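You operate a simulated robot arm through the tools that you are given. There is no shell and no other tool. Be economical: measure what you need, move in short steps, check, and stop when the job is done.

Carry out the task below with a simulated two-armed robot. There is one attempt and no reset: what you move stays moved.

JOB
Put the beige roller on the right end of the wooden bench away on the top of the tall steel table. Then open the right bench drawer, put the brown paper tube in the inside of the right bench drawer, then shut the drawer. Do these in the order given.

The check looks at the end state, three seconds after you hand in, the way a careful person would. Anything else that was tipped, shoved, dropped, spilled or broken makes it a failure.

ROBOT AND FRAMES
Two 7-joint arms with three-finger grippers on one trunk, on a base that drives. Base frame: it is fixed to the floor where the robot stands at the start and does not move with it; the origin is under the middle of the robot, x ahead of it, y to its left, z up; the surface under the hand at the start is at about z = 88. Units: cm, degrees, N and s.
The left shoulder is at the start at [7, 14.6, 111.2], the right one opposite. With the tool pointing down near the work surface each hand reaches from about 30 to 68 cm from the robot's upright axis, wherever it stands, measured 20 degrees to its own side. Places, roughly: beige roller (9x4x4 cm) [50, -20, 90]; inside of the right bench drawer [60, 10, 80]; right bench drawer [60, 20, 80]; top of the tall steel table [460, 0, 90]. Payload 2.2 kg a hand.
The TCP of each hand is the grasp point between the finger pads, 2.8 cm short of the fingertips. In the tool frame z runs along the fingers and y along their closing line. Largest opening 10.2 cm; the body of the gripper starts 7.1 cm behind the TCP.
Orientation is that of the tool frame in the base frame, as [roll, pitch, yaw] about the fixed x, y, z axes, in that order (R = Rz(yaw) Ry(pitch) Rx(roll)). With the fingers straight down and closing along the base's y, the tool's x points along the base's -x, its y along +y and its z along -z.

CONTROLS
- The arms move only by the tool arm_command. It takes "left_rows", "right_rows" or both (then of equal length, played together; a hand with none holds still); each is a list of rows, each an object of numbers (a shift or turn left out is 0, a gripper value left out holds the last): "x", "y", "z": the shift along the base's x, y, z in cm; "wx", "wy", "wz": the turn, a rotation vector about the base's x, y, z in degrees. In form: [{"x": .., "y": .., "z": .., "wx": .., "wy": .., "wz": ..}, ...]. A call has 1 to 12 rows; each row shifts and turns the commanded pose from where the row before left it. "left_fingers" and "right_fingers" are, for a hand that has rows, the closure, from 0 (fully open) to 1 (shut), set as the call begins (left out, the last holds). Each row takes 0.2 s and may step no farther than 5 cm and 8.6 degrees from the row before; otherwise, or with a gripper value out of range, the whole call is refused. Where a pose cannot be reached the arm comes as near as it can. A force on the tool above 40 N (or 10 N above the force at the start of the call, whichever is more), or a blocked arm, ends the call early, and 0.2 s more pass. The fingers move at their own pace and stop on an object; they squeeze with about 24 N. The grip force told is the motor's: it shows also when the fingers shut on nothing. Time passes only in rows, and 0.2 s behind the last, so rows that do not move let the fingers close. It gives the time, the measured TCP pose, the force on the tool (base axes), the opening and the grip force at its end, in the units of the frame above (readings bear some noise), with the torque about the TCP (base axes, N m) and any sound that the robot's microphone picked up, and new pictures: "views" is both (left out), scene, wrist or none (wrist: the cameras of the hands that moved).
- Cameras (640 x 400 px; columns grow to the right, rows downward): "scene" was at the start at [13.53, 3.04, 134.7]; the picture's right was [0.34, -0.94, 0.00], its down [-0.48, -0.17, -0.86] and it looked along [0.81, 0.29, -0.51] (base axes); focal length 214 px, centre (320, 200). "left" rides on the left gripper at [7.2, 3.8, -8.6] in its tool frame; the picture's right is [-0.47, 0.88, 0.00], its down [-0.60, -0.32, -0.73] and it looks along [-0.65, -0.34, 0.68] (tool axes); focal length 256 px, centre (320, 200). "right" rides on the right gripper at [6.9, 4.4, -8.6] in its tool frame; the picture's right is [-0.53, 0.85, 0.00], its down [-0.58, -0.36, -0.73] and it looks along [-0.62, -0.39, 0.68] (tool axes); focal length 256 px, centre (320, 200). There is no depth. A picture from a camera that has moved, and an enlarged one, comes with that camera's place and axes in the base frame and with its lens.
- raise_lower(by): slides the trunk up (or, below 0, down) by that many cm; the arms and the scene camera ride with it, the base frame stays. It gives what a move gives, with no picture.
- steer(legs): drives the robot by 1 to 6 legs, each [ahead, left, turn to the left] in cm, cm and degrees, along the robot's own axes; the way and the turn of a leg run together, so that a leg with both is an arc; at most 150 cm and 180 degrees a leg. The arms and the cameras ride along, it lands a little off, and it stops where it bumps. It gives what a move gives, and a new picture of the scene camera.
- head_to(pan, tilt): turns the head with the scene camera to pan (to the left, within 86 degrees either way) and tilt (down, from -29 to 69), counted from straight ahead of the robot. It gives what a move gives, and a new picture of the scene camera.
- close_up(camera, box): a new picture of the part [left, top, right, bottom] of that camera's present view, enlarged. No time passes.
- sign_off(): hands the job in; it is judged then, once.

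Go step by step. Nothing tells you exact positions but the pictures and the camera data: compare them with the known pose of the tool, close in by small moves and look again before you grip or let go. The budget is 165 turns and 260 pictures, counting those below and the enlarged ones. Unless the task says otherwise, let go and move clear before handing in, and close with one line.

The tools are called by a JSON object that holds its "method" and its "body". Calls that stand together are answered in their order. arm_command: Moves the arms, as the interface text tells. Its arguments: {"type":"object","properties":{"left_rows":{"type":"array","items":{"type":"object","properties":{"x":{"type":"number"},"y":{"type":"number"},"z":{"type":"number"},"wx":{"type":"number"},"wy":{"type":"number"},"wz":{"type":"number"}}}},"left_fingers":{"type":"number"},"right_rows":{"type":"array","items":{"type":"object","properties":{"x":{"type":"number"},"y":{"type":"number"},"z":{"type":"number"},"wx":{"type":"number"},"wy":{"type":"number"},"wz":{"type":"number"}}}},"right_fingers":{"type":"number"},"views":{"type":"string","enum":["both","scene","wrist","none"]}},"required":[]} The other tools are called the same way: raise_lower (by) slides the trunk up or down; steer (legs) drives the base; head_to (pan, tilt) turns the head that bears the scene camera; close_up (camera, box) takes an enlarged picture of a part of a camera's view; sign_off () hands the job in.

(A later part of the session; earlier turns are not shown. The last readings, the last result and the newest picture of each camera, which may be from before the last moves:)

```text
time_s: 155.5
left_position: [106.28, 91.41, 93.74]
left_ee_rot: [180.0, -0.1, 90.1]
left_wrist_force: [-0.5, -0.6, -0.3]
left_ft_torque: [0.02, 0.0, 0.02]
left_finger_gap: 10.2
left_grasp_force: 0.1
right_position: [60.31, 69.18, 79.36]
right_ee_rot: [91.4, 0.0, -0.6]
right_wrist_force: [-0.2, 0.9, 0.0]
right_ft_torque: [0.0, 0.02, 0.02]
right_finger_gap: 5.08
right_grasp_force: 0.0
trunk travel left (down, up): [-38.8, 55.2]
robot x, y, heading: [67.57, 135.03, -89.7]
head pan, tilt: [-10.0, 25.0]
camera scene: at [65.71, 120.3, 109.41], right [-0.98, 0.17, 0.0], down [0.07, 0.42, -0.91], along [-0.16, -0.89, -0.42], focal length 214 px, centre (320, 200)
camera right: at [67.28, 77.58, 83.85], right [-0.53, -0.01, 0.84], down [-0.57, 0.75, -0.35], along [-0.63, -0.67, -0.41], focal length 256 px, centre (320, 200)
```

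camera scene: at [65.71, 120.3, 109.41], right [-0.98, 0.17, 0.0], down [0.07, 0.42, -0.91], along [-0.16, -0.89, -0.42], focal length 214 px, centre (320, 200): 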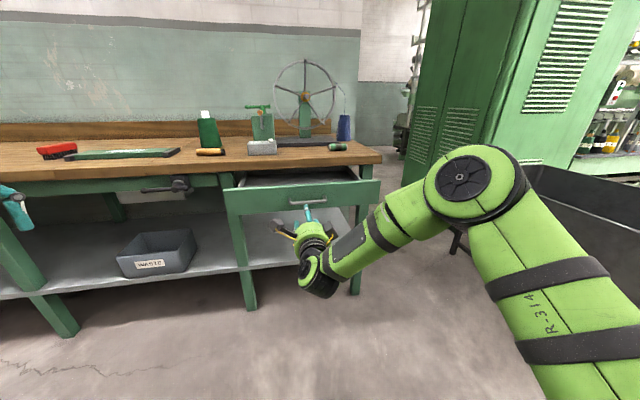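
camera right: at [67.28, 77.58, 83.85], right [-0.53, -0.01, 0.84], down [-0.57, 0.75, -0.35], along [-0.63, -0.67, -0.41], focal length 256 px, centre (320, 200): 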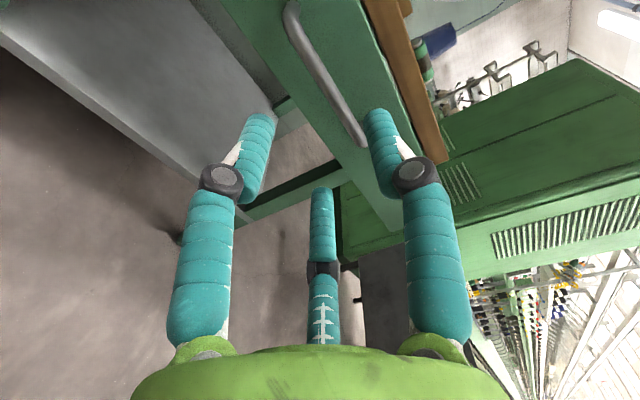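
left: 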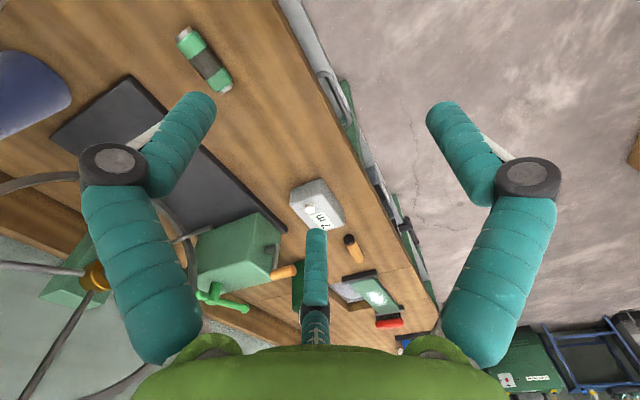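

The drawer is open and its handle free. I'll raise the trunk and turn the right hand back to pointing down.

{"method": "raise_lower", "body": {"by": 44}}

{"method": "arm_command", "body": {"right_rows": [{"wx": 8.2}, {"wx": 8.2}, {"wx": 8.2}, {"wx": 8.2}, {"wx": 8.2}, {"wx": 8.2}, {"wx": 8.2}, {"wx": 8.2}, {"wx": 8.2}, {"wx": 8.2}, {"wx": 6.6}], "right_fingers": 0, "views": "none"}}

{"method": "head_to", "body": {"pan": 0, "tilt": 40}}

```text
refused: 44 is not a number from -40 to 40
```

```text
time_s: 157.9
left_position: [106.34, 91.44, 93.68]
left_ee_rot: [-180.0, 0.0, 90.1]
left_wrist_force: [0.3, -0.1, 0.4]
left_ft_torque: [0.01, -0.01, 0.03]
left_finger_gap: 10.21
left_grasp_force: 0.0
right_position: [60.91, 71.86, 78.62]
right_ee_rot: [176.8, 0.6, 0.1]
right_wrist_force: [-0.1, 0.1, -0.4]
right_ft_torque: [0.03, -0.02, -0.01]
right_finger_gap: 10.2
right_grasp_force: 0.1
right hand out of reach, approached as far as the arm can: row 10, 11
trunk travel left (down, up): [-38.8, 55.2]
robot x, y, heading: [67.27, 134.32, -90.1]
head pan, tilt: [-10.0, 25.0]
```

```text
time_s: 158.7
left_position: [106.31, 91.41, 93.74]
left_ee_rot: [180.0, -0.1, 90.1]
left_wrist_force: [0.1, -0.2, -0.3]
left_ft_torque: [0.0, -0.05, 0.03]
left_finger_gap: 10.19
left_grasp_force: 0.1
right_position: [60.94, 71.79, 78.61]
right_ee_rot: [176.5, 0.5, 0.0]
right_wrist_force: [-0.7, -0.3, 0.8]
right_ft_torque: [-0.02, -0.01, 0.02]
right_finger_gap: 10.18
right_grasp_force: 0.0
trunk travel left (down, up): [-38.8, 55.2]
robot x, y, heading: [66.95, 134.33, -89.9]
head pan, tilt: [0.0, 40.0]
camera scene: at [67.31, 120.82, 107.08], right [-1.0, 0.0, 0.0], down [0.0, 0.64, -0.77], along [0.0, -0.77, -0.64], focal length 214 px, centre (320, 200)
```

scene: 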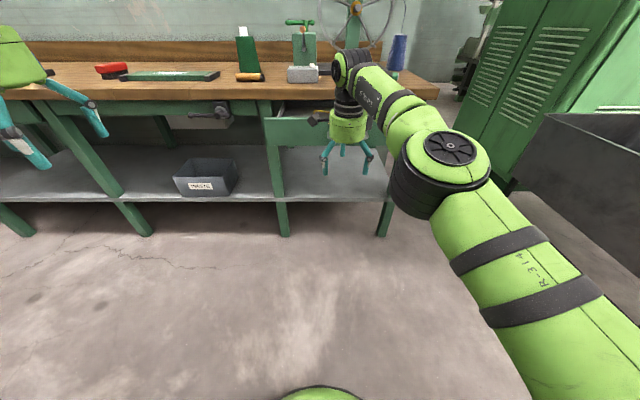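

Nothing is touching. I'll raise the trunk in two parts and move in front of the tube.

{"method": "raise_lower", "body": {"by": 40}}

{"method": "arm_command", "body": {"right_rows": [{"wx": 3.4, "z": 4}, {"z": 4}, {"z": 4}, {"z": 3}], "views": "none"}}

{"method": "steer", "body": {"legs": [[0, 40, 0], [52, 0, 0]]}}

```text
time_s: 162.5
left_position: [106.39, 91.35, 133.63]
left_ee_rot: [180.0, -0.1, 90.1]
left_wrist_force: [-0.8, 0.2, 0.3]
left_ft_torque: [0.0, -0.01, -0.03]
left_finger_gap: 10.2
left_grasp_force: 0.0
right_position: [60.87, 71.85, 118.67]
right_ee_rot: [176.5, 0.7, 0.0]
right_wrist_force: [0.9, -0.8, -0.7]
right_ft_torque: [0.0, 0.02, 0.03]
right_finger_gap: 10.23
right_grasp_force: 0.0
trunk travel left (down, up): [-78.8, 15.2]
robot x, y, heading: [67.24, 133.98, -90.0]
head pan, tilt: [0.0, 40.0]
```

```text
time_s: 163.5
left_position: [106.29, 91.55, 133.74]
left_ee_rot: [-180.0, -0.1, 90.0]
left_wrist_force: [0.1, 0.6, -0.6]
left_ft_torque: [-0.01, -0.03, 0.03]
left_finger_gap: 10.18
left_grasp_force: 0.0
right_position: [60.27, 78.4, 131.31]
right_ee_rot: [180.0, 0.6, 0.0]
right_wrist_force: [-0.1, 0.7, 0.8]
right_ft_torque: [-0.01, -0.02, 0.0]
right_finger_gap: 10.2
right_grasp_force: 0.1
right hand out of reach, approached as far as the arm can: row 1, 2, 3, 4
trunk travel left (down, up): [-78.8, 15.2]
robot x, y, heading: [67.42, 134.19, -90.2]
head pan, tilt: [0.0, 40.0]
```

```text
time_s: 168.7
left_position: [146.4, 38.75, 133.67]
left_ee_rot: [180.0, 0.0, 89.9]
left_wrist_force: [0.0, 0.8, 0.5]
left_ft_torque: [-0.02, -0.02, 0.0]
left_finger_gap: 10.22
left_grasp_force: 0.0
right_position: [100.31, 25.71, 131.38]
right_ee_rot: [179.8, 0.5, 0.0]
right_wrist_force: [-0.3, -0.2, 0.3]
right_ft_torque: [-0.01, 0.01, 0.01]
right_finger_gap: 10.19
right_grasp_force: 0.0
trunk travel left (down, up): [-78.8, 15.2]
robot x, y, heading: [107.07, 81.9, -90.2]
head pan, tilt: [0.0, 40.0]
camera scene: at [107.32, 68.39, 147.09], right [-1.0, 0.0, 0.0], down [0.0, 0.64, -0.77], along [0.0, -0.77, -0.64], focal length 214 px, centre (320, 200)
```

scene: 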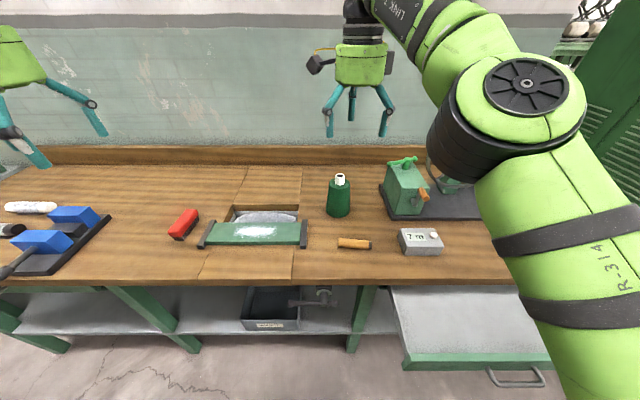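

The tube is at (95.9, 22.4), with its axis about 13° off x. I'll align the hand above it and descend partway.

{"method": "arm_command", "body": {"right_rows": [{"x": -2, "y": -1.5, "wz": -6.5}, {"x": -2.4, "y": -1.8, "wz": -6.5}, {"z": -4}, {"z": -4}, {"z": -4}, {"z": -4}, {"z": -4}, {"z": -4}, {"z": -4}], "views": "both"}}

```text
time_s: 170.7
left_position: [146.25, 38.56, 133.73]
left_ee_rot: [179.9, -0.2, 90.1]
left_wrist_force: [0.6, -0.7, 0.7]
left_ft_torque: [0.02, 0.0, 0.0]
left_finger_gap: 10.2
left_grasp_force: 0.0
right_position: [96.51, 23.99, 102.28]
right_ee_rot: [180.0, 0.6, -13.2]
right_wrist_force: [-0.4, -0.3, 0.1]
right_ft_torque: [0.03, 0.01, -0.01]
right_finger_gap: 10.2
right_grasp_force: 0.1
right hand out of reach, approached as far as the arm can: row 1, 2
trunk travel left (down, up): [-78.8, 15.2]
robot x, y, heading: [107.83, 81.8, -90.2]
head pan, tilt: [0.0, 40.0]
camera scene: at [107.28, 68.1, 147.07], right [-1.0, 0.0, 0.0], down [0.0, 0.64, -0.77], along [0.0, -0.77, -0.64], focal length 214 px, centre (320, 200)
camera right: at [102.29, 18.15, 110.9], right [-0.71, -0.7, 0.01], down [-0.47, 0.48, 0.74], along [-0.52, 0.52, -0.68], focal length 256 px, centre (320, 200)
```

scene: 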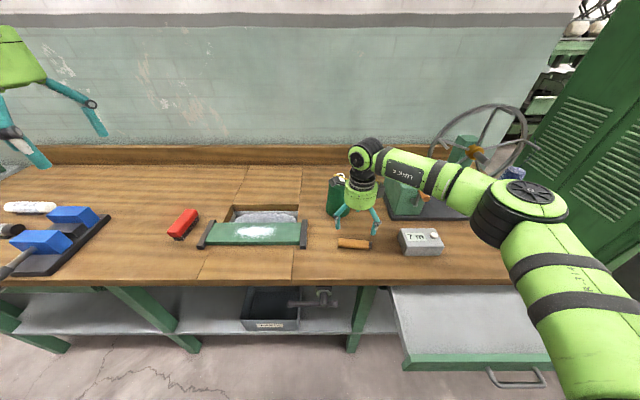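
right: 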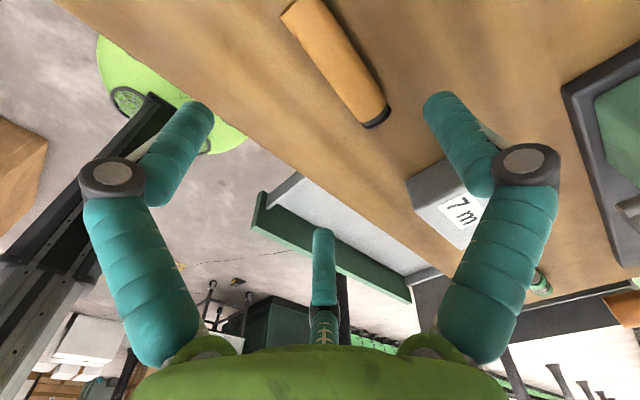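

Now the tube is clear: centre (95.6, 22.4), tilted only about 5°. I'll correct and descend to grip height.

{"method": "arm_command", "body": {"right_rows": [{"x": -0.9, "y": -1.6, "wz": 7}, {"z": -4}, {"z": -3}, {"z": -2}, {"z": -1.5}, {}], "views": "wrist"}}

```text
time_s: 172.1
left_position: [146.35, 38.65, 133.64]
left_ee_rot: [-180.0, -0.1, 90.0]
left_wrist_force: [0.4, 0.3, 0.2]
left_ft_torque: [0.02, 0.0, -0.02]
left_finger_gap: 10.21
left_grasp_force: 0.2
right_position: [95.62, 22.6, 91.97]
right_ee_rot: [-180.0, 0.5, -6.2]
right_wrist_force: [0.0, -0.4, 0.2]
right_ft_torque: [-0.03, -0.01, 0.01]
right_finger_gap: 10.21
right_grasp_force: 0.0
trunk travel left (down, up): [-78.8, 15.2]
robot x, y, heading: [107.01, 81.71, -90.3]
head pan, tilt: [0.0, 40.0]
camera right: at [102.04, 17.49, 100.51], right [-0.62, -0.78, 0.01], down [-0.53, 0.42, 0.74], along [-0.58, 0.45, -0.68], focal length 256 px, centre (320, 200)
```

right: 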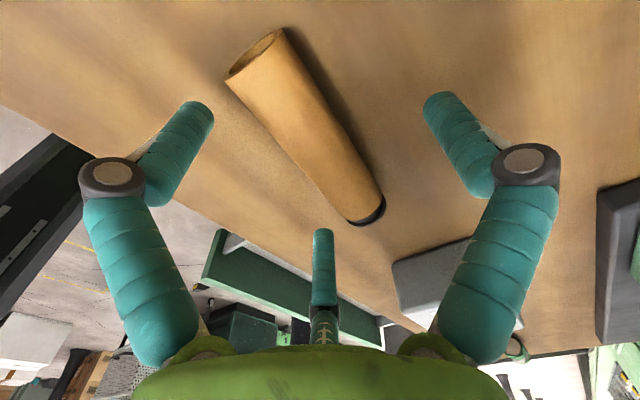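

The tube lies between the fingers. I lower slightly and close gently.

{"method": "arm_command", "body": {"right_rows": [{"z": -0.5}, {}, {}, {}, {}], "right_fingers": 0.8, "views": "wrist"}}

```text
time_s: 173.3
left_position: [146.35, 38.73, 133.76]
left_ee_rot: [-179.9, -0.1, 90.0]
left_wrist_force: [0.3, 1.0, 0.0]
left_ft_torque: [-0.03, -0.03, -0.01]
left_finger_gap: 10.17
left_grasp_force: 0.1
right_position: [95.58, 22.52, 91.67]
right_ee_rot: [179.8, 0.7, -6.1]
right_wrist_force: [-0.2, -3.4, 12.9]
right_ft_torque: [-0.22, -0.03, -0.04]
right_finger_gap: 4.17
right_grasp_force: 23.7
trunk travel left (down, up): [-78.8, 15.2]
robot x, y, heading: [107.46, 81.75, -90.1]
head pan, tilt: [0.0, 40.0]
camera right: at [101.94, 17.48, 100.28], right [-0.62, -0.78, 0.01], down [-0.53, 0.43, 0.74], along [-0.58, 0.45, -0.68], focal length 256 px, centre (320, 200)
```

right: 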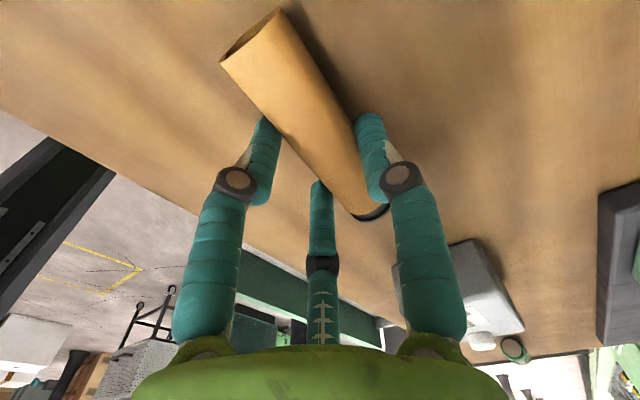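

It is gripped (gap 4.2). I'll lift and check.

{"method": "arm_command", "body": {"right_rows": [{"z": 2}, {"z": 4}, {"z": 4}, {"z": 4}, {"z": 4}, {"z": 4}, {"z": 4}], "views": "wrist"}}

```text
time_s: 174.9
left_position: [146.41, 38.72, 133.58]
left_ee_rot: [-179.9, -0.1, 90.0]
left_wrist_force: [0.6, -0.5, 0.2]
left_ft_torque: [0.02, 0.01, 0.02]
left_finger_gap: 10.19
left_grasp_force: 0.1
right_position: [95.54, 22.77, 117.5]
right_ee_rot: [-180.0, 0.6, -6.2]
right_wrist_force: [1.1, 0.1, 0.0]
right_ft_torque: [0.02, -0.01, 0.0]
right_finger_gap: 4.15
right_grasp_force: 23.6
trunk travel left (down, up): [-78.8, 15.2]
robot x, y, heading: [107.24, 81.55, -90.1]
head pan, tilt: [0.0, 40.0]
camera right: at [101.95, 17.66, 126.07], right [-0.62, -0.78, 0.01], down [-0.53, 0.42, 0.74], along [-0.58, 0.45, -0.68], focal length 256 px, centre (320, 200)
```

right: 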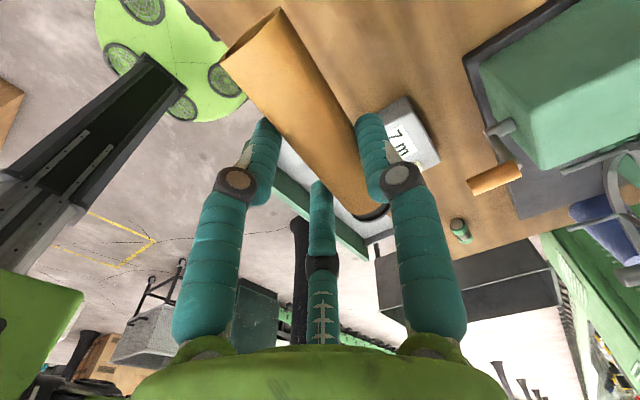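

Held securely. I'll back up so the hand is at y ≈ 41, then slide right over the open drawer.

{"method": "steer", "body": {"legs": [[-19, 0, 0], [0, -34, 0]]}}

{"method": "head_to", "body": {"pan": -10, "tilt": 50}}

```text
time_s: 178.2
left_position: [112.67, 57.35, 133.63]
left_ee_rot: [-179.8, -0.1, 89.7]
left_wrist_force: [0.4, -0.6, 0.8]
left_ft_torque: [0.0, 0.07, -0.03]
left_finger_gap: 10.21
left_grasp_force: 0.0
right_position: [61.67, 41.66, 117.51]
right_ee_rot: [180.0, 0.7, -6.4]
right_wrist_force: [-0.4, 0.0, -0.3]
right_ft_torque: [-0.02, 0.01, 0.01]
right_finger_gap: 4.16
right_grasp_force: 24.0
trunk travel left (down, up): [-78.8, 15.2]
robot x, y, heading: [73.88, 100.34, -90.1]
head pan, tilt: [0.0, 40.0]
camera scene: at [73.81, 87.1, 147.07], right [-1.0, 0.01, 0.0], down [0.0, 0.64, -0.77], along [-0.01, -0.77, -0.64], focal length 214 px, centre (320, 200)
```

scene: 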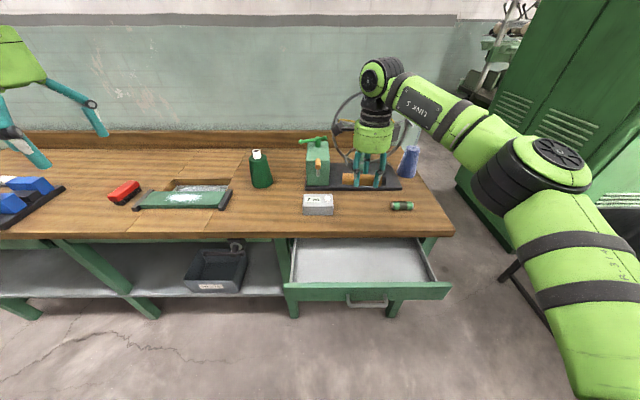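

```text
time_s: 179.0
left_position: [112.37, 57.35, 133.66]
left_ee_rot: [-180.0, -0.2, 89.7]
left_wrist_force: [-1.1, -0.2, 0.2]
left_ft_torque: [0.05, -0.03, -0.02]
left_finger_gap: 10.2
left_grasp_force: 0.0
right_position: [61.44, 41.72, 117.35]
right_ee_rot: [-179.9, 0.6, -6.4]
right_wrist_force: [-0.2, 0.5, 0.6]
right_ft_torque: [0.01, 0.02, 0.01]
right_finger_gap: 4.17
right_grasp_force: 24.2
trunk travel left (down, up): [-78.8, 15.2]
robot x, y, heading: [73.55, 100.67, -90.6]
head pan, tilt: [-10.0, 50.0]
camera scene: at [72.19, 88.05, 145.66], right [-0.98, 0.18, 0.0], down [0.14, 0.75, -0.64], along [-0.12, -0.63, -0.77], focal length 214 px, centre (320, 200)
```

scene: 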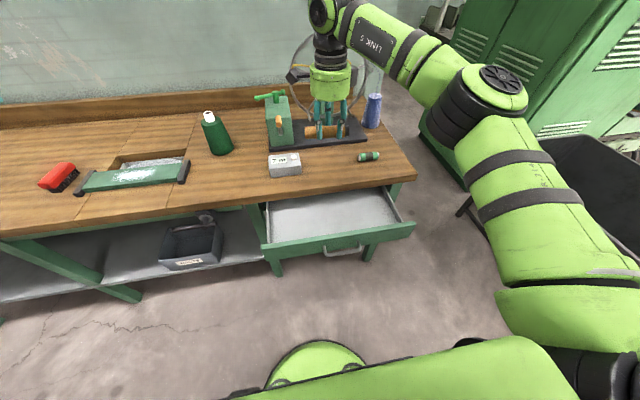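

The drawer interior spans about x 34–83, y 30–51, and the hand is above its middle. I'll descend partway.

{"method": "arm_command", "body": {"right_rows": [{"z": -4}, {"z": -4}, {"z": -4}, {"z": -4}, {"z": -4}, {"z": -4}, {"z": -3}], "views": "both"}}

```text
time_s: 180.6
left_position: [112.46, 57.29, 133.69]
left_ee_rot: [-179.9, -0.1, 89.7]
left_wrist_force: [-0.5, 0.3, 0.3]
left_ft_torque: [0.0, 0.0, 0.0]
left_finger_gap: 10.19
left_grasp_force: 0.0
right_position: [61.6, 41.66, 90.08]
right_ee_rot: [180.0, 0.6, -6.4]
right_wrist_force: [0.5, -0.4, 0.2]
right_ft_torque: [0.03, -0.06, -0.02]
right_finger_gap: 4.17
right_grasp_force: 23.8
trunk travel left (down, up): [-78.8, 15.2]
robot x, y, heading: [73.6, 100.67, -90.3]
head pan, tilt: [-10.0, 50.0]
camera scene: at [72.25, 88.0, 145.65], right [-0.98, 0.18, 0.0], down [0.14, 0.75, -0.64], along [-0.12, -0.63, -0.77], focal length 214 px, centre (320, 200)
camera right: at [67.93, 36.5, 98.52], right [-0.62, -0.78, 0.01], down [-0.52, 0.43, 0.74], along [-0.58, 0.46, -0.68], focal length 256 px, centre (320, 200)
```

scene: 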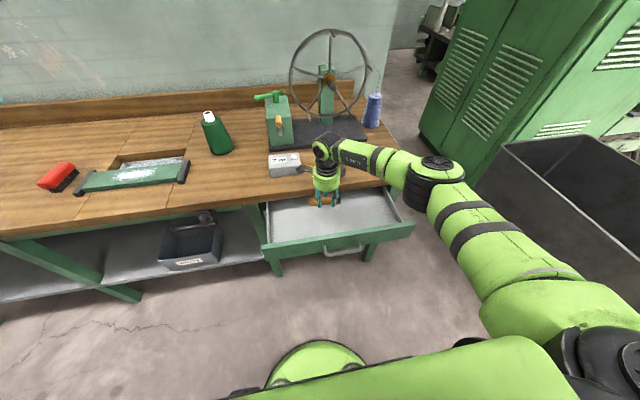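
right: 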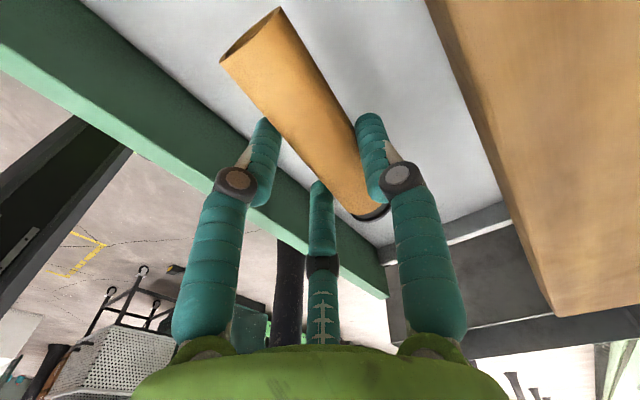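

It is centred over the drawer interior. I descend further in small steps.

{"method": "arm_command", "body": {"right_rows": [{"z": -3}, {"z": -3}, {"z": -2}, {"z": -1}, {}], "views": "both"}}

```text
time_s: 181.8
left_position: [112.45, 57.33, 133.71]
left_ee_rot: [-180.0, -0.3, 89.8]
left_wrist_force: [0.9, 0.2, -0.2]
left_ft_torque: [0.01, 0.01, 0.02]
left_finger_gap: 10.21
left_grasp_force: 0.1
right_position: [61.45, 41.57, 81.35]
right_ee_rot: [179.9, 0.6, -6.3]
right_wrist_force: [0.2, -0.3, 0.1]
right_ft_torque: [0.0, -0.01, -0.01]
right_finger_gap: 4.17
right_grasp_force: 24.0
trunk travel left (down, up): [-78.8, 15.2]
robot x, y, heading: [73.81, 100.58, -90.2]
head pan, tilt: [-10.0, 50.0]
camera scene: at [72.22, 88.05, 145.65], right [-0.98, 0.18, 0.0], down [0.14, 0.75, -0.64], along [-0.12, -0.63, -0.77], focal length 214 px, centre (320, 200)
camera right: at [67.88, 36.55, 89.78], right [-0.62, -0.78, 0.01], down [-0.53, 0.43, 0.74], along [-0.58, 0.46, -0.68], focal length 256 px, centre (320, 200)
```

scene: 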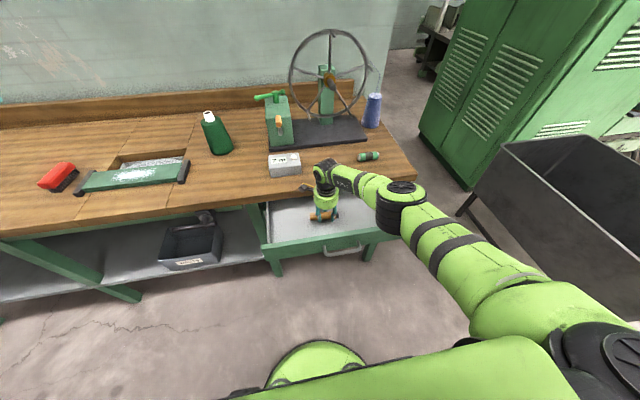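
right: 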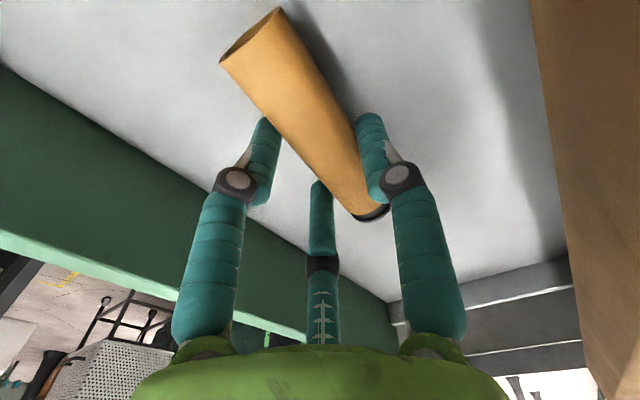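

{"method": "arm_command", "body": {"right_rows": [{"z": -0.8}, {"z": -0.8}, {"z": -0.6}, {}], "views": "wrist"}}

```text
time_s: 182.8
left_position: [112.44, 57.81, 133.84]
left_ee_rot: [-179.9, 0.0, 89.7]
left_wrist_force: [-0.6, -0.1, -0.2]
left_ft_torque: [0.0, 0.02, -0.04]
left_finger_gap: 10.21
left_grasp_force: 0.0
right_position: [61.51, 41.88, 79.54]
right_ee_rot: [179.6, 0.6, -6.4]
right_wrist_force: [-1.6, -1.4, 25.8]
right_ft_torque: [-0.18, 0.08, -0.04]
right_finger_gap: 4.18
right_grasp_force: 24.3
trunk travel left (down, up): [-78.8, 15.2]
robot x, y, heading: [73.83, 101.11, -90.2]
head pan, tilt: [-10.0, 50.0]
camera right: at [67.91, 36.74, 88.17], right [-0.63, -0.78, 0.01], down [-0.52, 0.43, 0.73], along [-0.58, 0.45, -0.68], focal length 256 px, centre (320, 200)
```

right: 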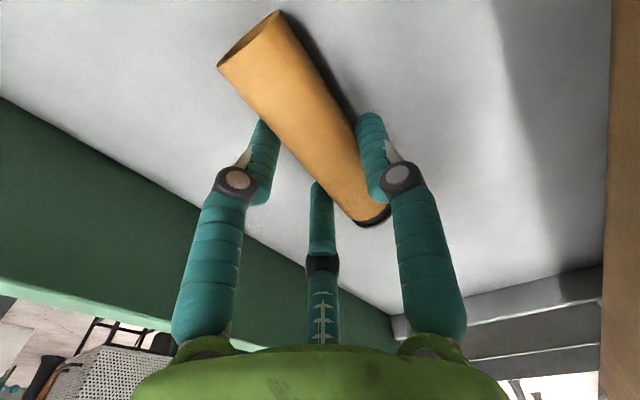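

Floor contact at z ≈ 79.5. I'll ease up a bit, open gently and rise.

{"method": "arm_command", "body": {"right_rows": [{"z": 0.3}, {}], "views": "none"}}

{"method": "arm_command", "body": {"right_rows": [{}, {}, {}], "right_fingers": 0.45, "views": "none"}}

{"method": "arm_command", "body": {"right_rows": [{}, {"z": 1}, {"z": 3}, {"z": 4}, {"z": 4}], "right_fingers": 0.25, "views": "both"}}

```text
time_s: 183.4
left_position: [112.37, 57.47, 133.66]
left_ee_rot: [-179.9, 0.0, 89.7]
left_wrist_force: [0.1, 0.3, 0.5]
left_ft_torque: [0.0, -0.02, 0.0]
left_finger_gap: 10.21
left_grasp_force: 0.0
right_position: [61.54, 41.88, 79.57]
right_ee_rot: [179.9, 0.6, -6.5]
right_wrist_force: [-0.9, -2.4, 13.8]
right_ft_torque: [-0.16, 0.06, -0.04]
right_finger_gap: 4.17
right_grasp_force: 23.9
trunk travel left (down, up): [-78.8, 15.2]
robot x, y, heading: [73.75, 101.11, -90.3]
head pan, tilt: [-10.0, 50.0]
```

```text
time_s: 184.2
left_position: [112.37, 57.27, 133.6]
left_ee_rot: [-179.9, -0.2, 89.7]
left_wrist_force: [0.7, -0.1, -0.8]
left_ft_torque: [0.03, -0.01, -0.02]
left_finger_gap: 10.17
left_grasp_force: 0.1
right_position: [61.5, 41.85, 79.4]
right_ee_rot: [-179.8, 0.6, -6.4]
right_wrist_force: [-0.1, 0.1, -0.3]
right_ft_torque: [-0.03, 0.01, -0.04]
right_finger_gap: 5.62
right_grasp_force: 0.0
trunk travel left (down, up): [-78.8, 15.2]
robot x, y, heading: [73.72, 100.78, -90.6]
head pan, tilt: [-10.0, 50.0]
```

```text
time_s: 185.4
left_position: [112.4, 57.4, 133.81]
left_ee_rot: [-180.0, 0.0, 89.8]
left_wrist_force: [0.0, 0.2, 0.3]
left_ft_torque: [-0.02, -0.02, 0.0]
left_finger_gap: 10.18
left_grasp_force: 0.0
right_position: [61.95, 37.98, 90.47]
right_ee_rot: [179.7, 0.6, -6.4]
right_wrist_force: [-0.5, 0.8, 0.5]
right_ft_torque: [0.02, 0.02, 0.0]
right_finger_gap: 7.77
right_grasp_force: 0.4
right hand out of reach, approached as far as the arm can: row 2, 3, 4, 5
trunk travel left (down, up): [-78.8, 15.2]
robot x, y, heading: [73.49, 100.78, -90.3]
head pan, tilt: [-10.0, 50.0]
camera scene: at [72.23, 88.09, 145.67], right [-0.98, 0.18, 0.0], down [0.14, 0.75, -0.64], along [-0.12, -0.63, -0.77], focal length 214 px, centre (320, 200)
camera right: at [68.32, 32.9, 99.05], right [-0.62, -0.78, 0.01], down [-0.52, 0.43, 0.74], along [-0.58, 0.45, -0.68], focal length 256 px, centre (320, 200)
```

scene: 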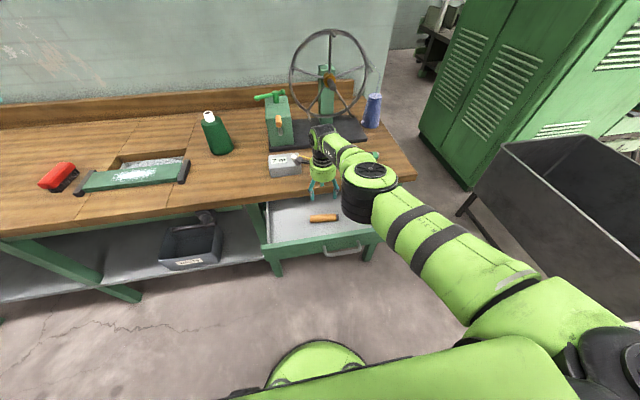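
right: 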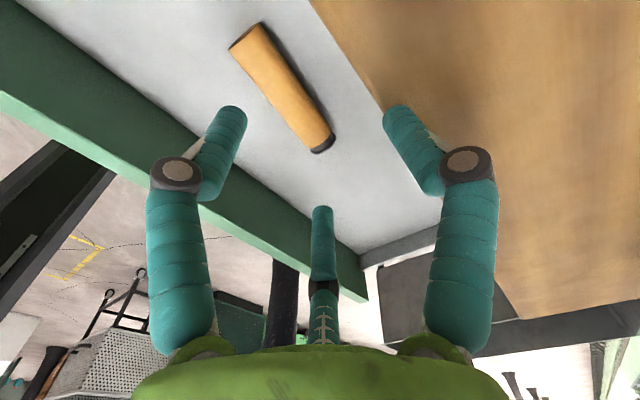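

The tube lies in the drawer. The arm is near a limit, so I lift by raising the trunk instead.

{"method": "raise_lower", "body": {"by": 15}}

{"method": "head_to", "body": {"pan": -15, "tilt": 45}}

```text
time_s: 187.1
left_position: [112.47, 57.36, 148.67]
left_ee_rot: [-179.9, -0.1, 89.7]
left_wrist_force: [0.5, 0.2, -0.3]
left_ft_torque: [0.03, 0.01, -0.01]
left_finger_gap: 10.21
left_grasp_force: 0.1
right_position: [61.93, 38.21, 105.17]
right_ee_rot: [-179.9, 0.7, -6.4]
right_wrist_force: [0.0, -0.2, 0.1]
right_ft_torque: [0.02, -0.01, 0.03]
right_finger_gap: 7.64
right_grasp_force: 0.2
trunk travel left (down, up): [-93.8, 0.2]
robot x, y, heading: [73.71, 100.92, -90.4]
head pan, tilt: [-10.0, 50.0]
```

```text
time_s: 187.8
left_position: [112.37, 57.35, 148.56]
left_ee_rot: [-179.9, -0.1, 89.6]
left_wrist_force: [-0.1, -0.8, -0.4]
left_ft_torque: [0.01, -0.04, 0.02]
left_finger_gap: 10.18
left_grasp_force: 0.0
right_position: [61.95, 38.17, 105.04]
right_ee_rot: [-179.9, 0.7, -6.3]
right_wrist_force: [-1.2, 0.0, -0.4]
right_ft_torque: [0.0, -0.01, -0.04]
right_finger_gap: 7.66
right_grasp_force: 0.1
trunk travel left (down, up): [-93.8, 0.2]
robot x, y, heading: [73.75, 100.76, -90.3]
head pan, tilt: [-15.0, 45.0]
camera scene: at [71.45, 87.8, 161.34], right [-0.96, 0.27, 0.0], down [0.19, 0.68, -0.71], along [-0.19, -0.68, -0.71], focal length 214 px, centre (320, 200)
```

scene: 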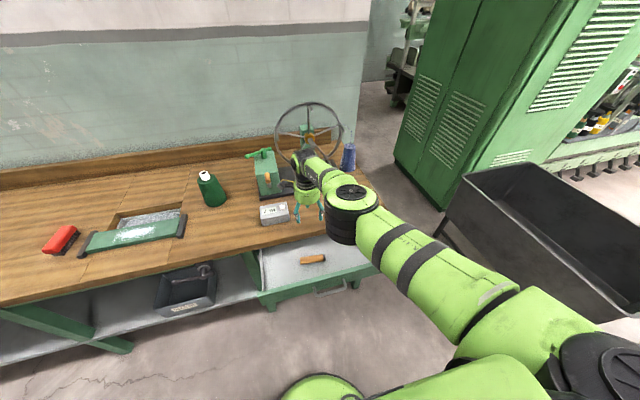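

Clear. I'll back the robot away, then set the hand for pushing.

{"method": "steer", "body": {"legs": [[-34, 0, 0.3]]}}

{"method": "head_to", "body": {"pan": 0, "tilt": 45}}

```text
time_s: 190.0
left_position: [112.74, 90.45, 148.62]
left_ee_rot: [-179.9, -0.2, 89.9]
left_wrist_force: [-0.1, 0.1, -0.1]
left_ft_torque: [0.02, -0.02, 0.02]
left_finger_gap: 10.18
left_grasp_force: 0.1
right_position: [62.35, 71.22, 105.0]
right_ee_rot: [-179.6, 0.6, -6.1]
right_wrist_force: [0.3, -0.5, -0.6]
right_ft_torque: [0.04, 0.0, -0.03]
right_finger_gap: 7.66
right_grasp_force: 0.1
trunk travel left (down, up): [-93.8, 0.2]
robot x, y, heading: [73.71, 134.1, -90.1]
head pan, tilt: [-15.0, 45.0]
camera scene: at [71.68, 120.77, 161.3], right [-0.97, 0.26, 0.0], down [0.18, 0.68, -0.71], along [-0.18, -0.68, -0.71], focal length 214 px, centre (320, 200)
```

scene: 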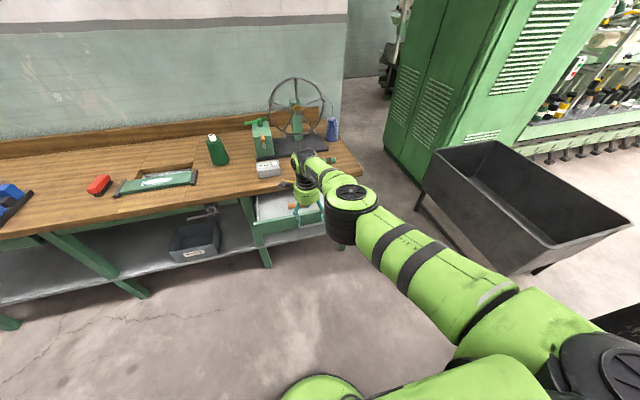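

```text
time_s: 190.8
left_position: [112.74, 90.93, 148.68]
left_ee_rot: [-180.0, -0.2, 90.0]
left_wrist_force: [0.2, 1.4, 0.7]
left_ft_torque: [0.04, 0.0, 0.0]
left_finger_gap: 10.23
left_grasp_force: 0.0
right_position: [62.38, 71.53, 105.23]
right_ee_rot: [-179.9, 0.7, -6.1]
right_wrist_force: [0.4, -0.4, -0.3]
right_ft_torque: [0.01, 0.0, -0.02]
right_finger_gap: 7.64
right_grasp_force: 0.2
trunk travel left (down, up): [-93.8, 0.2]
robot x, y, heading: [73.95, 134.13, -90.2]
head pan, tilt: [0.0, 45.0]
camera scene: at [73.79, 120.87, 161.34], right [-1.0, 0.0, 0.0], down [0.0, 0.71, -0.71], along [0.0, -0.71, -0.71], focal length 214 px, centre (320, 200)
```

scene: 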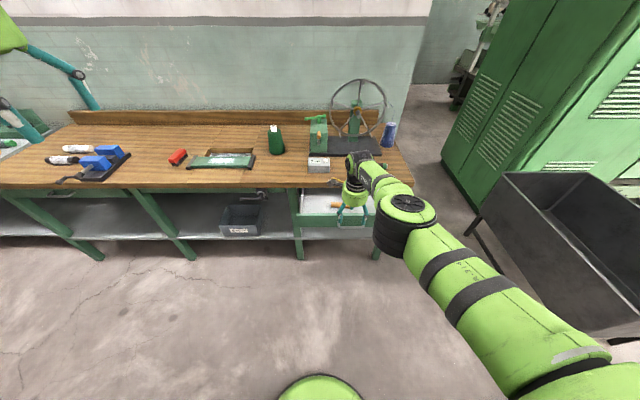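

Now I turn the right hand horizontal again to take the handle and push the drawer shut.

{"method": "arm_command", "body": {"right_rows": [{"wz": 6}, {"wx": -8.2, "z": 2}, {"wx": -8.2, "z": 2}, {"wx": -8.2, "z": 2}, {"wx": -8.2, "z": 2}, {"wx": -8.2, "z": 2}, {"wx": -8.2, "z": 2}, {"wx": -8.2}, {"wx": -8.2}, {"wx": -8.2}, {"wx": -8.2}, {"wx": -7.5}], "right_fingers": 0.5, "views": "scene"}}

```text
time_s: 193.3
left_position: [113.12, 91.08, 148.46]
left_ee_rot: [-179.8, -0.1, 89.9]
left_wrist_force: [0.2, 0.9, -0.3]
left_ft_torque: [-0.03, 0.05, 0.03]
left_finger_gap: 10.21
left_grasp_force: 0.0
right_position: [71.77, 72.52, 123.26]
right_ee_rot: [90.9, 0.0, -1.6]
right_wrist_force: [-0.5, -0.8, -1.1]
right_ft_torque: [0.0, 0.0, -0.05]
right_finger_gap: 5.12
right_grasp_force: 0.0
right hand out of reach, approached as far as the arm can: row 2, 10, 11, 12
trunk travel left (down, up): [-93.8, 0.2]
robot x, y, heading: [73.69, 133.65, -90.3]
head pan, tilt: [0.0, 45.0]
camera scene: at [74.2, 120.99, 161.35], right [-1.0, 0.0, 0.0], down [0.0, 0.71, -0.71], along [0.0, -0.71, -0.71], focal length 214 px, centre (320, 200)
```

scene: 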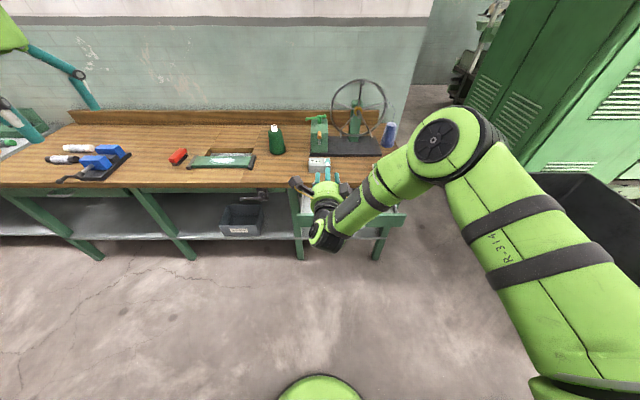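

The hand is horizontal. I'll lower the trunk to bar height and shift right to line up.

{"method": "raise_lower", "body": {"by": -40}}

{"method": "raise_lower", "body": {"by": -4.2}}

{"method": "steer", "body": {"legs": [[0, -11.3, 0.3]]}}

{"method": "arm_command", "body": {"right_rows": [{}], "views": "wrist"}}

```text
time_s: 197.2
left_position: [112.73, 91.01, 108.73]
left_ee_rot: [-179.8, -0.3, 90.0]
left_wrist_force: [0.7, -0.3, -0.2]
left_ft_torque: [0.0, -0.01, -0.02]
left_finger_gap: 10.2
left_grasp_force: 0.0
right_position: [71.41, 72.43, 83.21]
right_ee_rot: [91.2, -0.1, -1.6]
right_wrist_force: [-0.7, -0.1, -0.7]
right_ft_torque: [-0.02, -0.01, -0.01]
right_finger_gap: 5.1
right_grasp_force: 0.0
trunk travel left (down, up): [-53.8, 40.2]
robot x, y, heading: [74.02, 134.05, -90.1]
head pan, tilt: [0.0, 45.0]
```

```text
time_s: 198.0
left_position: [112.83, 91.05, 104.45]
left_ee_rot: [-179.8, -0.1, 89.9]
left_wrist_force: [0.1, 0.3, 0.1]
left_ft_torque: [-0.02, 0.01, 0.01]
left_finger_gap: 10.18
left_grasp_force: 0.1
right_position: [71.48, 72.45, 78.94]
right_ee_rot: [91.2, -0.2, -1.6]
right_wrist_force: [0.1, -0.2, 0.0]
right_ft_torque: [0.01, 0.02, 0.0]
right_finger_gap: 5.09
right_grasp_force: 0.0
trunk travel left (down, up): [-49.6, 44.4]
robot x, y, heading: [73.65, 134.05, -90.1]
head pan, tilt: [0.0, 45.0]
```

```text
time_s: 199.2
left_position: [101.79, 91.28, 104.4]
left_ee_rot: [-179.9, -0.2, 90.5]
left_wrist_force: [-0.1, 0.8, -0.3]
left_ft_torque: [0.02, -0.05, -0.01]
left_finger_gap: 10.19
left_grasp_force: 0.0
right_position: [60.71, 72.53, 78.93]
right_ee_rot: [91.2, -0.1, -0.9]
right_wrist_force: [-0.2, -0.1, 0.5]
right_ft_torque: [-0.01, 0.0, 0.03]
right_finger_gap: 5.11
right_grasp_force: 0.0
trunk travel left (down, up): [-49.6, 44.4]
robot x, y, heading: [62.64, 134.33, -89.4]
head pan, tilt: [0.0, 45.0]
camera scene: at [62.55, 120.86, 117.14], right [-1.0, -0.01, 0.0], down [-0.01, 0.71, -0.71], along [0.01, -0.71, -0.71], focal length 214 px, centre (320, 200)
```

scene: 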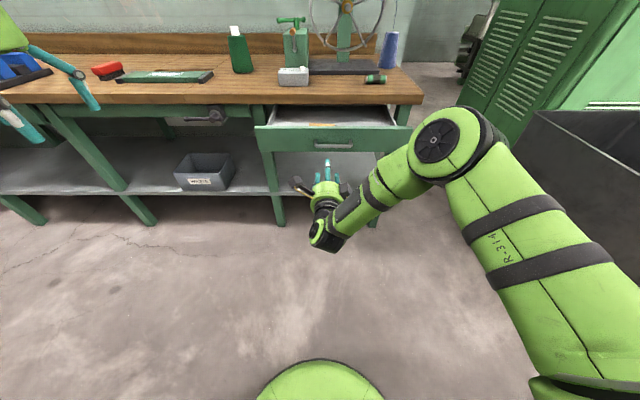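

```text
time_s: 199.6
left_position: [101.92, 91.29, 104.41]
left_ee_rot: [-179.9, -0.2, 90.5]
left_wrist_force: [1.4, 0.0, -0.6]
left_ft_torque: [0.01, 0.05, 0.02]
left_finger_gap: 10.19
left_grasp_force: 0.0
right_position: [60.77, 72.48, 78.92]
right_ee_rot: [91.2, 0.0, -0.9]
right_wrist_force: [-0.3, -1.1, 0.3]
right_ft_torque: [0.04, -0.04, -0.04]
right_finger_gap: 5.11
right_grasp_force: 0.1
trunk travel left (down, up): [-49.6, 44.4]
robot x, y, heading: [62.41, 134.19, -89.5]
head pan, tilt: [0.0, 45.0]
camera right: at [67.78, 80.78, 83.51], right [-0.54, -0.01, 0.84], down [-0.56, 0.75, -0.35], along [-0.63, -0.66, -0.41], focal length 256 px, centre (320, 200)
```

right: 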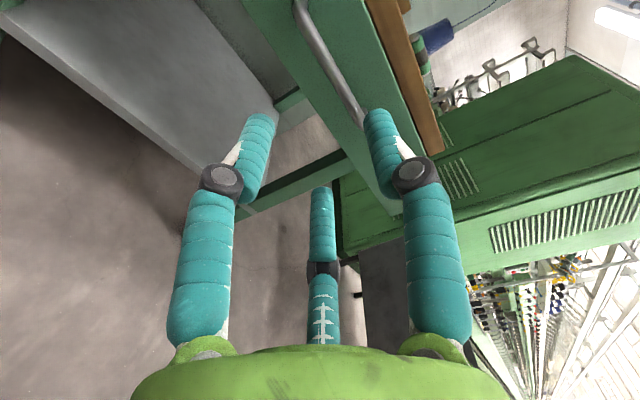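

Aligned. I drive forward so the bar enters between the fingers, stopping just short to check.

{"method": "steer", "body": {"legs": [[11, 0, 0]]}}

{"method": "arm_command", "body": {"right_rows": [{"y": -1}], "views": "wrist"}}

```text
time_s: 200.8
left_position: [102.07, 80.7, 104.47]
left_ee_rot: [-180.0, -0.1, 90.6]
left_wrist_force: [-0.6, -1.0, -0.3]
left_ft_torque: [0.01, 0.03, 0.0]
left_finger_gap: 10.18
left_grasp_force: 0.1
right_position: [60.88, 61.94, 78.87]
right_ee_rot: [91.1, -0.1, -0.9]
right_wrist_force: [0.0, -0.5, 0.3]
right_ft_torque: [0.03, -0.03, -0.02]
right_finger_gap: 5.09
right_grasp_force: 0.1
trunk travel left (down, up): [-49.6, 44.4]
robot x, y, heading: [62.47, 123.42, -89.4]
head pan, tilt: [0.0, 45.0]
camera scene: at [62.66, 110.22, 117.15], right [-1.0, -0.01, 0.0], down [-0.01, 0.71, -0.71], along [0.01, -0.71, -0.71], focal length 214 px, centre (320, 200)
```

scene: 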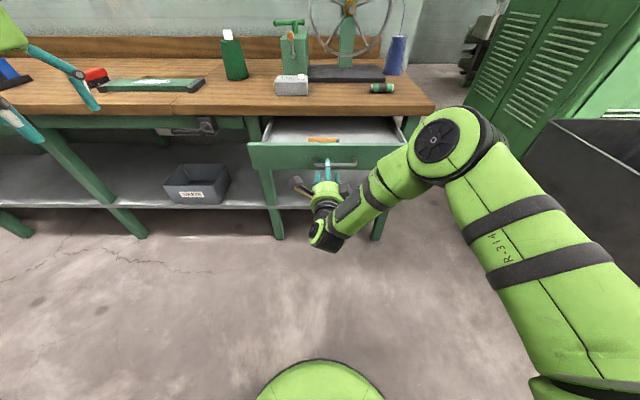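

```text
time_s: 201.2
left_position: [102.05, 80.78, 104.45]
left_ee_rot: [-179.9, -0.1, 90.6]
left_wrist_force: [0.8, -0.6, 0.2]
left_ft_torque: [-0.01, -0.02, -0.01]
left_finger_gap: 10.21
left_grasp_force: 0.0
right_position: [60.99, 60.8, 79.07]
right_ee_rot: [91.3, -0.2, -1.0]
right_wrist_force: [-0.6, -0.7, -0.1]
right_ft_torque: [-0.01, 0.03, -0.02]
right_finger_gap: 5.13
right_grasp_force: 0.2
trunk travel left (down, up): [-49.6, 44.4]
robot x, y, heading: [62.6, 123.43, -89.3]
head pan, tilt: [0.0, 45.0]
camera right: at [68.0, 69.12, 83.59], right [-0.54, -0.01, 0.84], down [-0.56, 0.75, -0.35], along [-0.63, -0.66, -0.41], focal length 256 px, centre (320, 200)
```

right: 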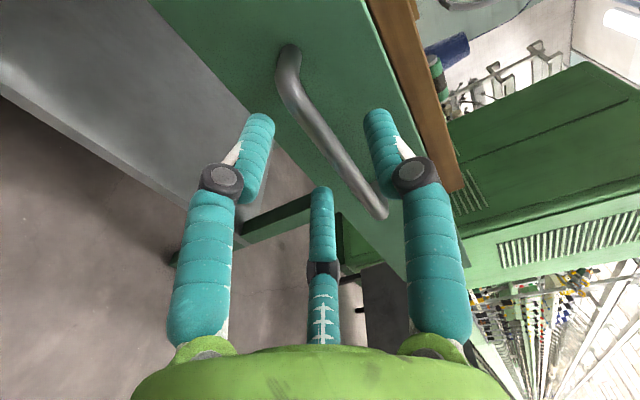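

The bar is centred between the fingers. I advance 2.6 cm and close on it.

{"method": "arm_command", "body": {"right_rows": [{"y": -1.3}, {"y": -1.3}, {}], "views": "none"}}

{"method": "arm_command", "body": {"right_rows": [{}, {}, {}], "right_fingers": 1, "views": "wrist"}}

```text
time_s: 202.0
left_position: [101.96, 80.71, 104.4]
left_ee_rot: [-179.9, -0.1, 90.6]
left_wrist_force: [0.4, 0.7, -0.1]
left_ft_torque: [0.03, 0.02, -0.02]
left_finger_gap: 10.18
left_grasp_force: 0.1
right_position: [61.31, 58.3, 79.2]
right_ee_rot: [91.4, -0.1, -1.2]
right_wrist_force: [0.2, -0.6, -1.2]
right_ft_torque: [0.02, 0.03, 0.02]
right_finger_gap: 5.09
right_grasp_force: 0.1
right hand out of reach, approached as far as the arm can: row 2
trunk travel left (down, up): [-49.6, 44.4]
robot x, y, heading: [62.79, 123.45, -89.4]
head pan, tilt: [0.0, 45.0]
```

```text
time_s: 202.8
left_position: [102.01, 80.52, 104.37]
left_ee_rot: [-179.9, -0.3, 90.7]
left_wrist_force: [-1.0, 0.4, -0.6]
left_ft_torque: [0.01, -0.02, 0.0]
left_finger_gap: 10.19
left_grasp_force: 0.0
right_position: [61.25, 58.32, 78.78]
right_ee_rot: [92.0, -0.1, -1.2]
right_wrist_force: [0.9, 2.7, -15.2]
right_ft_torque: [0.22, 0.08, 0.22]
right_finger_gap: 1.92
right_grasp_force: 44.3
trunk travel left (down, up): [-49.6, 44.4]
robot x, y, heading: [62.45, 123.58, -89.5]
head pan, tilt: [0.0, 45.0]
camera right: at [68.3, 66.58, 83.5], right [-0.54, -0.02, 0.84], down [-0.56, 0.75, -0.34], along [-0.63, -0.66, -0.41], focal length 256 px, centre (320, 200)
```

right: 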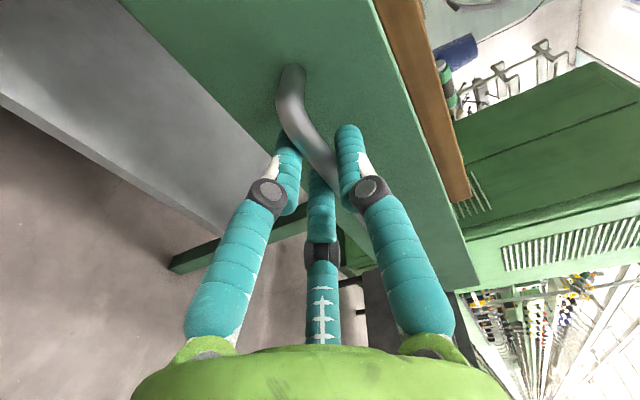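

Gripped. I push shut by driving forward about 22 cm total, in parts.

{"method": "steer", "body": {"legs": [[12, 0, 0]]}}

{"method": "steer", "body": {"legs": [[8, 0, 0]]}}

```text
time_s: 204.1
left_position: [101.97, 68.49, 104.4]
left_ee_rot: [-180.0, -0.3, 90.7]
left_wrist_force: [0.4, -0.4, -0.2]
left_ft_torque: [0.01, 0.01, 0.0]
left_finger_gap: 10.2
left_grasp_force: 0.0
right_position: [61.36, 46.22, 78.74]
right_ee_rot: [92.0, -0.2, -1.1]
right_wrist_force: [-4.1, 1.3, -18.5]
right_ft_torque: [0.31, 0.16, 0.47]
right_finger_gap: 1.93
right_grasp_force: 43.6
trunk travel left (down, up): [-49.6, 44.4]
robot x, y, heading: [62.94, 111.04, -89.8]
head pan, tilt: [0.0, 45.0]
camera scene: at [62.71, 97.9, 117.1], right [-1.0, -0.01, 0.0], down [-0.01, 0.71, -0.71], along [0.01, -0.7, -0.71], focal length 214 px, centre (320, 200)
```

scene: 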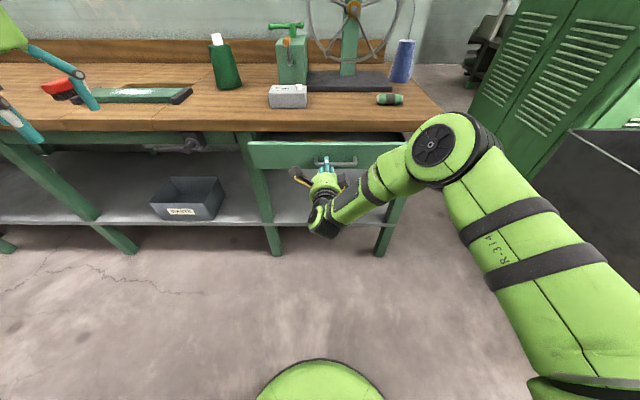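

```text
time_s: 205.1
left_position: [102.06, 60.51, 104.48]
left_ee_rot: [-179.9, -0.2, 90.5]
left_wrist_force: [0.6, 0.1, -0.6]
left_ft_torque: [0.03, -0.01, -0.02]
left_finger_gap: 10.23
left_grasp_force: 0.0
right_position: [61.29, 38.31, 78.75]
right_ee_rot: [92.0, -0.1, -1.3]
right_wrist_force: [-5.2, 1.4, -7.5]
right_ft_torque: [0.17, 0.12, 0.58]
right_finger_gap: 1.91
right_grasp_force: 43.8
trunk travel left (down, up): [-49.6, 44.4]
robot x, y, heading: [62.35, 103.22, -89.5]
head pan, tilt: [0.0, 45.0]
camera scene: at [62.77, 90.04, 117.12], right [-1.0, -0.01, 0.0], down [-0.01, 0.71, -0.71], along [0.01, -0.71, -0.71], focal length 214 px, centre (320, 200)
```

scene: 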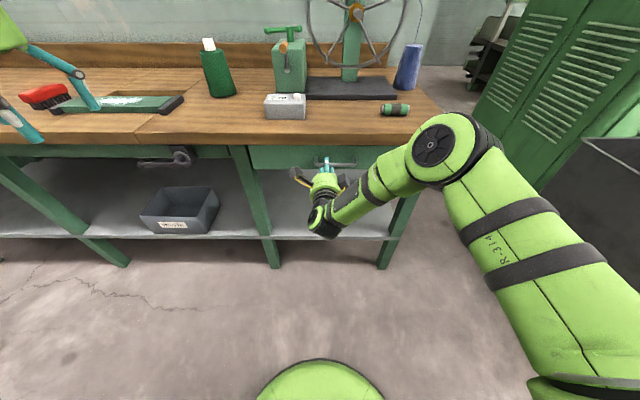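

About 2.3 cm remain.

{"method": "steer", "body": {"legs": [[2.2, 0, 0]]}}

{"method": "arm_command", "body": {"right_rows": [{"y": -0.4}, {"y": -0.4}, {}], "views": "wrist"}}

```text
time_s: 206.1
left_position: [102.2, 58.45, 104.42]
left_ee_rot: [-179.9, -0.2, 90.6]
left_wrist_force: [0.8, -1.0, -0.3]
left_ft_torque: [-0.03, -0.01, 0.01]
left_finger_gap: 10.17
left_grasp_force: 0.1
right_position: [61.35, 36.36, 78.77]
right_ee_rot: [92.0, 0.0, -1.4]
right_wrist_force: [-0.9, -1.7, -0.1]
right_ft_torque: [0.0, -0.04, 0.0]
right_finger_gap: 1.91
right_grasp_force: 44.3
trunk travel left (down, up): [-49.6, 44.4]
robot x, y, heading: [62.65, 101.06, -89.7]
head pan, tilt: [0.0, 45.0]
stopped in leg 1: the force on the tool passed its limit at 48 N (the readings are from after the stop); the commanded pose is now the measured one
camera scene: at [62.85, 88.01, 117.14], right [-1.0, -0.01, 0.0], down [-0.01, 0.71, -0.71], along [0.01, -0.71, -0.71], focal length 214 px, centre (320, 200)
```

scene: 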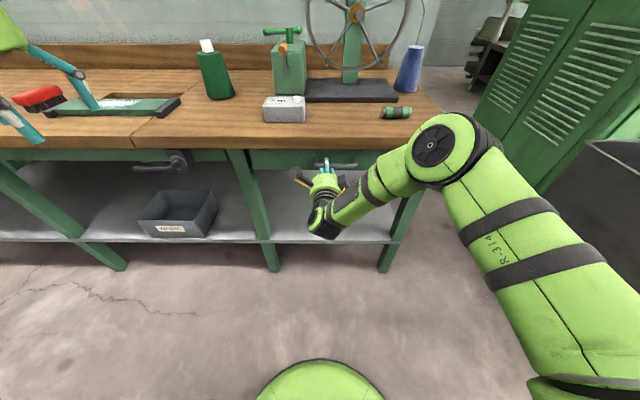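

```text
time_s: 207.0
left_position: [102.06, 59.05, 104.58]
left_ee_rot: [-179.9, 0.0, 90.6]
left_wrist_force: [-0.9, 0.3, -0.2]
left_ft_torque: [0.06, -0.02, 0.01]
left_finger_gap: 10.18
left_grasp_force: 0.1
right_position: [61.35, 36.24, 78.8]
right_ee_rot: [92.3, 0.1, -1.2]
right_wrist_force: [-5.2, 18.8, 6.5]
right_ft_torque: [-0.2, -0.01, 0.16]
right_finger_gap: 1.89
right_grasp_force: 44.4
trunk travel left (down, up): [-49.6, 44.4]
robot x, y, heading: [62.85, 101.27, -89.8]
head pan, tilt: [0.0, 45.0]
stopped in row 3 (right hand): the force on the tool passed its limit at 40 N (the readings are from after the stop); the commanded pose is now the measured one
camera right: at [68.37, 44.53, 83.5], right [-0.53, -0.02, 0.85], down [-0.56, 0.76, -0.34], along [-0.63, -0.65, -0.42], focal length 256 px, centre (320, 200)
```

right: 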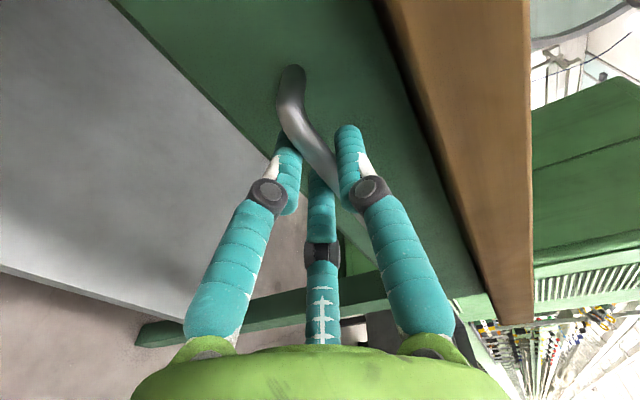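

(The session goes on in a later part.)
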